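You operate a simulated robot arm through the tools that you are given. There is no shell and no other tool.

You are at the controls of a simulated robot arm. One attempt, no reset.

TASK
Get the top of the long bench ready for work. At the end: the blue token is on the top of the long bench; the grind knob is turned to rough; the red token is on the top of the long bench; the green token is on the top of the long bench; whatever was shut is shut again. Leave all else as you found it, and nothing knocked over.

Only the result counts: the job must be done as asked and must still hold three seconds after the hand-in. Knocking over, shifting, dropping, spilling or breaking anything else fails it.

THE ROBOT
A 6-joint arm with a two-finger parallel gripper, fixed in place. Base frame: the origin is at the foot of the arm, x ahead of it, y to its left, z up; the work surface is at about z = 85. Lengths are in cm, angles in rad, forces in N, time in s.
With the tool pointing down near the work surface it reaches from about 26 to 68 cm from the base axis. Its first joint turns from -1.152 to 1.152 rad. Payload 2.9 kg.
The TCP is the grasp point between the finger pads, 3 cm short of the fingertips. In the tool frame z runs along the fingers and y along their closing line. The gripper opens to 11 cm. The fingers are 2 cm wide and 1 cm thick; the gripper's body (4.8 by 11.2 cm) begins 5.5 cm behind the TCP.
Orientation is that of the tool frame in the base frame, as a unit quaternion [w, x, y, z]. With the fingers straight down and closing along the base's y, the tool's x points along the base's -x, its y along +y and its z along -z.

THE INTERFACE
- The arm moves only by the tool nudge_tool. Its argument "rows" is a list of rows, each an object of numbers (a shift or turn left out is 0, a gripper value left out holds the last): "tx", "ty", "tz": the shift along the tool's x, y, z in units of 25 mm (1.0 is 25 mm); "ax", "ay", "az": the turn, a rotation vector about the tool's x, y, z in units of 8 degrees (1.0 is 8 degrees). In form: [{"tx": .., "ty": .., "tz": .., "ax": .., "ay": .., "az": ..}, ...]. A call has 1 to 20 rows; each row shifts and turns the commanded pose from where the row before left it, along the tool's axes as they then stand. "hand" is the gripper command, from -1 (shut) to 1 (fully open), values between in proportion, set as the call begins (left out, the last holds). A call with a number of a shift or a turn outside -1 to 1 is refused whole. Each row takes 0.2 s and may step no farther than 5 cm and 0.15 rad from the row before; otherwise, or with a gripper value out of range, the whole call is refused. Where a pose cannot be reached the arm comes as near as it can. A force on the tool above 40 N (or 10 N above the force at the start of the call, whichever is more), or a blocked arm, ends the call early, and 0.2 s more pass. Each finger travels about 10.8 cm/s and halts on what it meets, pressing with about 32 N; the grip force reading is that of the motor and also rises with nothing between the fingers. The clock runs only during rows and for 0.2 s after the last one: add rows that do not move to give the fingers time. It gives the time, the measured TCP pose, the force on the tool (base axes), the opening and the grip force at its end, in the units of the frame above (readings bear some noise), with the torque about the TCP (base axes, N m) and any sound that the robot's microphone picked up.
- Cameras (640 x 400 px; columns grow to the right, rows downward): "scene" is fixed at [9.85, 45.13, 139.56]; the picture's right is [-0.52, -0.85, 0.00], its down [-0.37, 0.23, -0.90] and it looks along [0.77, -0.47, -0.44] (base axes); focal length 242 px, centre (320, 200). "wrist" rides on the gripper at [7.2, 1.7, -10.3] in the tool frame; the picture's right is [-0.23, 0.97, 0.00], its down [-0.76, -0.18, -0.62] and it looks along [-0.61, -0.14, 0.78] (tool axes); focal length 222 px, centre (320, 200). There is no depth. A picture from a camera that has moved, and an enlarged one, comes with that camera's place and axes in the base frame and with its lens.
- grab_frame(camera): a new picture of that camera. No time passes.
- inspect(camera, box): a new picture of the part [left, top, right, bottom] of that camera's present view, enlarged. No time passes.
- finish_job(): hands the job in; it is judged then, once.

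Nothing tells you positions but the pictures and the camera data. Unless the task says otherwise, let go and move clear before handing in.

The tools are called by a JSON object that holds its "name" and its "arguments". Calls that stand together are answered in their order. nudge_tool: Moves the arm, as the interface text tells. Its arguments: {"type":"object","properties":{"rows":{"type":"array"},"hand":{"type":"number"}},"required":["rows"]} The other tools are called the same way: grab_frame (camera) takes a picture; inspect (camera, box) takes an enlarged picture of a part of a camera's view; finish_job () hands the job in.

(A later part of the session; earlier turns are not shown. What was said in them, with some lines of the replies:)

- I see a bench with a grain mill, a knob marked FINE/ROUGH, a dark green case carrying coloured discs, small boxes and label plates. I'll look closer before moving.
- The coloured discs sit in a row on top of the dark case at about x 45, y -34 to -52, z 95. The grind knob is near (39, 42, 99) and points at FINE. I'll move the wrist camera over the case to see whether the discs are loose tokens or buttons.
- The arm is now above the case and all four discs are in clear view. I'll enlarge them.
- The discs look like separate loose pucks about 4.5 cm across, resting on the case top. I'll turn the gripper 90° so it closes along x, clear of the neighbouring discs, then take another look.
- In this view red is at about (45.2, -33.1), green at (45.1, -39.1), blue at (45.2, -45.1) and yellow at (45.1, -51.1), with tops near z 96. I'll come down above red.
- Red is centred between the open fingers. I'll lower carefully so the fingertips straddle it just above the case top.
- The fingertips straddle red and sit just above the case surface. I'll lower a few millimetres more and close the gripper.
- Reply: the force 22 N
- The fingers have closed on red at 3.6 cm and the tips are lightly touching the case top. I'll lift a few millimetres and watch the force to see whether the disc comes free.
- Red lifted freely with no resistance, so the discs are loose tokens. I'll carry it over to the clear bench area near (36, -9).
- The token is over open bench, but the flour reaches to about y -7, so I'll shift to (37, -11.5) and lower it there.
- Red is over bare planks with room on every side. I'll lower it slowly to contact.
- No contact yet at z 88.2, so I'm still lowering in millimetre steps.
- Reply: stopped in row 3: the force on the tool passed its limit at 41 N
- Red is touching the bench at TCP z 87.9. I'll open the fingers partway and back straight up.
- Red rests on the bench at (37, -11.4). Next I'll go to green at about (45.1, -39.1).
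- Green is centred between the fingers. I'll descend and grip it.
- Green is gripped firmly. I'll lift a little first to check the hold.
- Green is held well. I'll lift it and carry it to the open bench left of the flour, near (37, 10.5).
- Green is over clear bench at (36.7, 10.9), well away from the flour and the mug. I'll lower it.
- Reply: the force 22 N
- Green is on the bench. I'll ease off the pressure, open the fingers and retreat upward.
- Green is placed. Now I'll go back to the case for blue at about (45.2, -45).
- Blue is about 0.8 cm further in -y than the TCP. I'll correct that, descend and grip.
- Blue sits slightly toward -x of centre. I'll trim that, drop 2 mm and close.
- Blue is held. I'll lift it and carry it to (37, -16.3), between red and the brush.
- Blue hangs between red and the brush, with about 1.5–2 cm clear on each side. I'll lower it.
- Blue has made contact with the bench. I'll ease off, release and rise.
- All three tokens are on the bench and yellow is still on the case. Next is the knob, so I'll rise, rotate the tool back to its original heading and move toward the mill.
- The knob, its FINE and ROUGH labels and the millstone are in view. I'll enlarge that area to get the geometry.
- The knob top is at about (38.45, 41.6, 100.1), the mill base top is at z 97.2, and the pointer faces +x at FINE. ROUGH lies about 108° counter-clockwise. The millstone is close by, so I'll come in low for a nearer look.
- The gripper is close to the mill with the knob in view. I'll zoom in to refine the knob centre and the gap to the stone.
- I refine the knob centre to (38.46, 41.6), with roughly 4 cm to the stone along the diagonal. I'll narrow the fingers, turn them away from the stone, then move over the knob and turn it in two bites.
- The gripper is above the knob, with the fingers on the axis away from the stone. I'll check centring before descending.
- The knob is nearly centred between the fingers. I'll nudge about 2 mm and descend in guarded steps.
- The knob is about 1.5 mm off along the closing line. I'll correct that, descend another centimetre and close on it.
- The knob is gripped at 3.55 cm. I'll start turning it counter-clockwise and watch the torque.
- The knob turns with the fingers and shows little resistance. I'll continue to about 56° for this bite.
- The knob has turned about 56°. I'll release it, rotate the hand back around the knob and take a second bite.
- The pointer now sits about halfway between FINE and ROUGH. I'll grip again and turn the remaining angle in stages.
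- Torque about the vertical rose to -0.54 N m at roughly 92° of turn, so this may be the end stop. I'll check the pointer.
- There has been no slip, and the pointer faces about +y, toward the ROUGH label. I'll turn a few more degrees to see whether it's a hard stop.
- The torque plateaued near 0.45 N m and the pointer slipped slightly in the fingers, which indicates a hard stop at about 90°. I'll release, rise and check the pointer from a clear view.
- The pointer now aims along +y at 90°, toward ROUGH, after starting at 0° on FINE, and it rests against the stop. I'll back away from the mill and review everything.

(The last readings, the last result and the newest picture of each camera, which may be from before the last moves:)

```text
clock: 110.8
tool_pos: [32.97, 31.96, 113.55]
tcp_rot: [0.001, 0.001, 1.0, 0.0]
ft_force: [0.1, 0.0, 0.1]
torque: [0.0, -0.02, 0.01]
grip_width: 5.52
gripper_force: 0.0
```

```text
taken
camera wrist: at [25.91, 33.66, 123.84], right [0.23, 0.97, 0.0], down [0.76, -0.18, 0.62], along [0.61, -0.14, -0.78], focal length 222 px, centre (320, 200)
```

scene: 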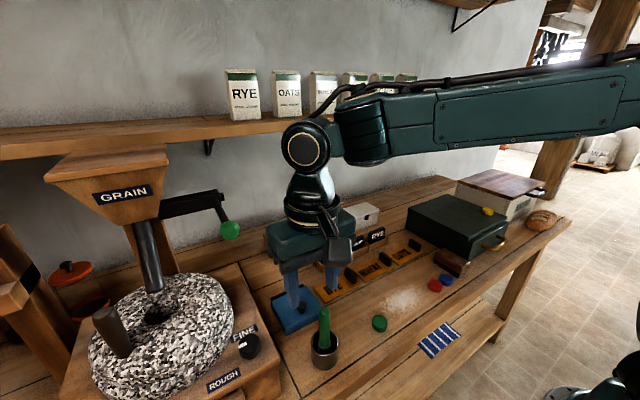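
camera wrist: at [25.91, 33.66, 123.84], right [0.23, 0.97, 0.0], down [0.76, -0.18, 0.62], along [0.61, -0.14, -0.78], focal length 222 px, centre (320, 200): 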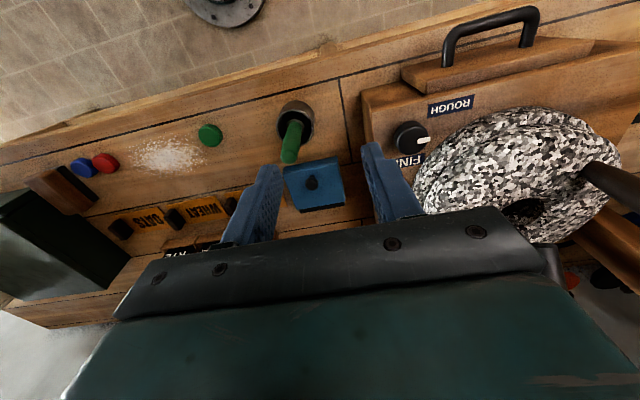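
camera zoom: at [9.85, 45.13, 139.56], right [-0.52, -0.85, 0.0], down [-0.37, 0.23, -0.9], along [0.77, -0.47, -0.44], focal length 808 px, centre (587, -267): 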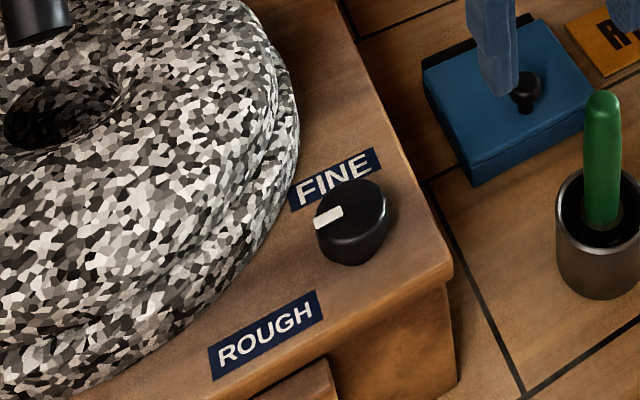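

The knob pointer has moved from FINE to the end stop on the ROUGH side. I'll double-check the knob angle and the rest of the bench up close.

{"name": "inspect", "arguments": {"camera": "wrist", "box": [360, 70, 520, 190]}}

{"name": "inspect", "arguments": {"camera": "scene", "box": [340, 190, 580, 340]}}

{"name": "inspect", "arguments": {"camera": "wrist", "box": [0, 90, 240, 240]}}

```text
3.33 times, centred on (440, 130) of wrist
camera zoom: at [25.91, 33.66, 123.84], right [0.23, 0.97, 0.0], down [0.76, -0.18, 0.62], along [0.61, -0.14, -0.78], focal length 740 px, centre (-80, 433)
```

zoom: 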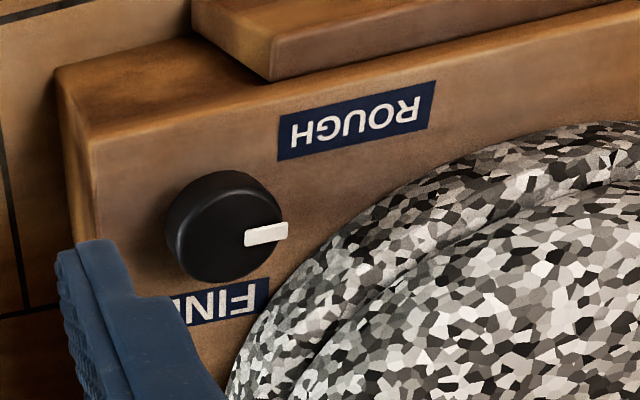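

```text
2.67 times, centred on (460, 265) of scene
camera zoom: at [9.85, 45.13, 139.56], right [-0.52, -0.85, 0.0], down [-0.37, 0.23, -0.9], along [0.77, -0.47, -0.44], focal length 646 px, centre (-53, 27)
```

zoom: 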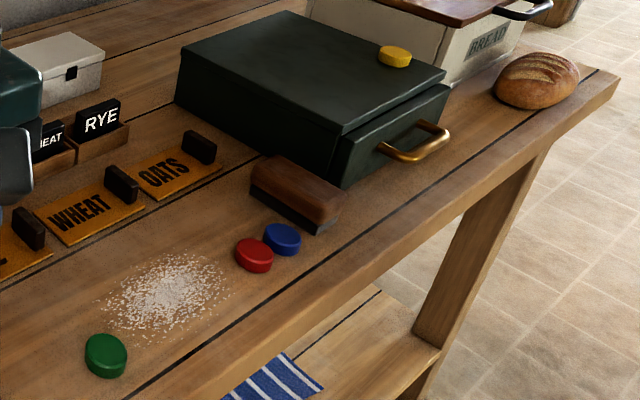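

```text
2.67 times, centred on (120, 165) of wrist
camera zoom: at [25.91, 33.66, 123.84], right [0.23, 0.97, 0.0], down [0.76, -0.18, 0.62], along [0.61, -0.14, -0.78], focal length 592 px, centre (853, 293)
```

zoom: 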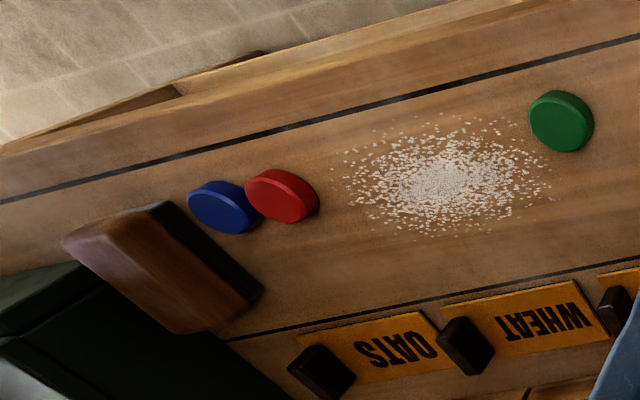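

All three tokens are flat on the bench, yellow is still on the case, and the brush, flour and other items look undisturbed. I'll return the arm to near its starting pose and take a last look.

{"name": "nudge_tool", "arguments": {"rows": [{"tz": -0.5}, {"ty": -0.5, "tz": -0.6, "tx": 0.05}, {"ty": -0.9, "tz": -0.65, "tx": 0.05}, {"ty": -0.9, "tz": -0.65, "tx": 0.05}, {"ty": -0.9, "tz": -0.65, "tx": 0.05}, {"ty": -0.9, "tz": -0.65, "tx": 0.05}, {"ty": -0.9, "tz": -0.65, "tx": 0.05}, {"ty": -0.9, "tz": -0.65, "tx": 0.05}, {"ty": -0.9, "tz": -0.65, "tx": 0.05}, {"ty": -0.9, "tz": -0.65, "tx": 0.05}, {"ty": -0.9, "tz": -0.65, "tx": 0.05}, {"ty": -0.9, "tz": -0.65, "tx": 0.05}, {"ty": -0.9, "tz": -0.3, "tx": 0.05}, {"ty": -0.5}, {}, {}], "hand": 1}}

{"name": "grab_frame", "arguments": {"camera": "scene"}}

{"name": "grab_frame", "arguments": {"camera": "wrist"}}

{"name": "inspect", "arguments": {"camera": "wrist", "box": [460, 20, 640, 140]}}

{"name": "inspect", "arguments": {"camera": "scene", "box": [250, 190, 430, 310]}}

```text
clock: 114.2
tool_pos: [31.54, 4.62, 133.48]
tcp_rot: [0.001, 0.0, 1.0, 0.001]
ft_force: [-0.2, 0.3, -1.3]
torque: [-0.02, -0.03, -0.01]
grip_width: 10.97
gripper_force: 0.0
```

```text
taken
```

scene: 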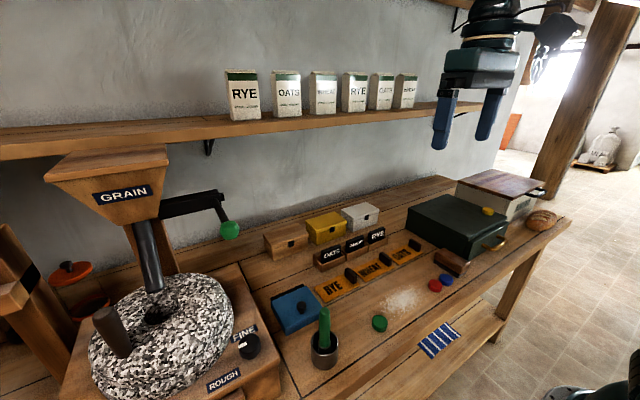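

```text
taken
camera wrist: at [24.39, 6.24, 143.7], right [0.23, 0.97, 0.0], down [0.76, -0.18, 0.62], along [0.61, -0.14, -0.78], focal length 222 px, centre (320, 200)
```

wrist: 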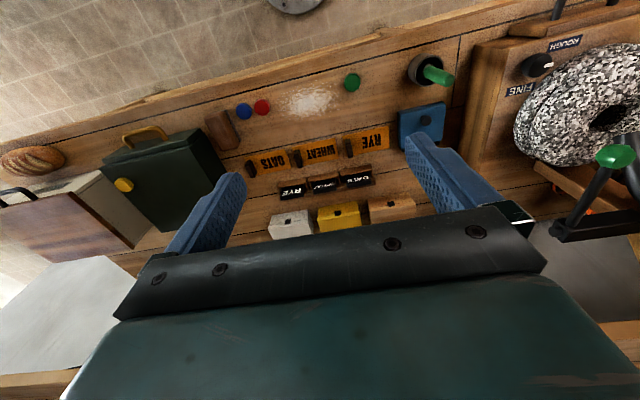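

```text
3.33 times, centred on (550, 80) of wrist
camera zoom: at [24.39, 6.24, 143.7], right [0.23, 0.97, 0.0], down [0.76, -0.18, 0.62], along [0.61, -0.14, -0.78], focal length 740 px, centre (-447, 600)
```

zoom: 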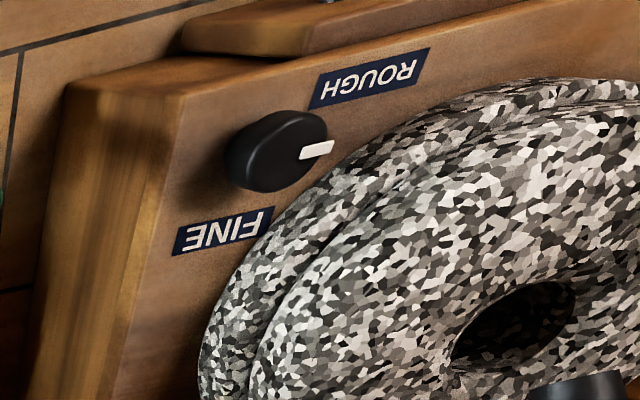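

```text
3.33 times, centred on (340, 250) of scene
camera zoom: at [9.85, 45.13, 139.56], right [-0.52, -0.85, 0.0], down [-0.37, 0.23, -0.9], along [0.77, -0.47, -0.44], focal length 808 px, centre (253, 33)
```

zoom: 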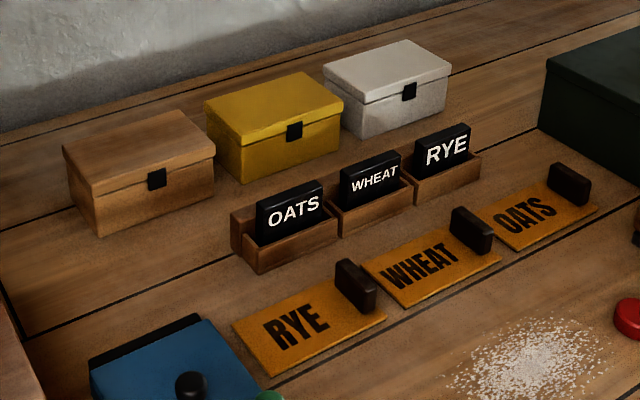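

The final check matches the goal. Red, green and blue lie on the bench top, the knob is at its ROUGH end, yellow and everything else are as they were, nothing was opened, and the arm is clear. I'll hand in now.

{"name": "finish_job", "arguments": {}}

```text
The job is handed in.
```

I've handed the job in. The red, green and blue tokens are on the bench top and the grind knob is turned to rough.

- **Tokens:** All three came off the top of the dark green case. Red and blue sit between the flour and the brush, and green sits to the left of the flour. The yellow one stays on the case.
- **Knob:** I turned it about 90° from FINE until it hit a firm stop on the ROUGH side. The pointer ends about 20° short of the centre of the ROUGH label. I took the stop to be the ROUGH position because the knob would not turn further.
- **Everything else:** I opened nothing, so there was nothing to shut again. In the last pictures the other items look unmoved and nothing is knocked over. The arm is back near its starting pose with the gripper open.
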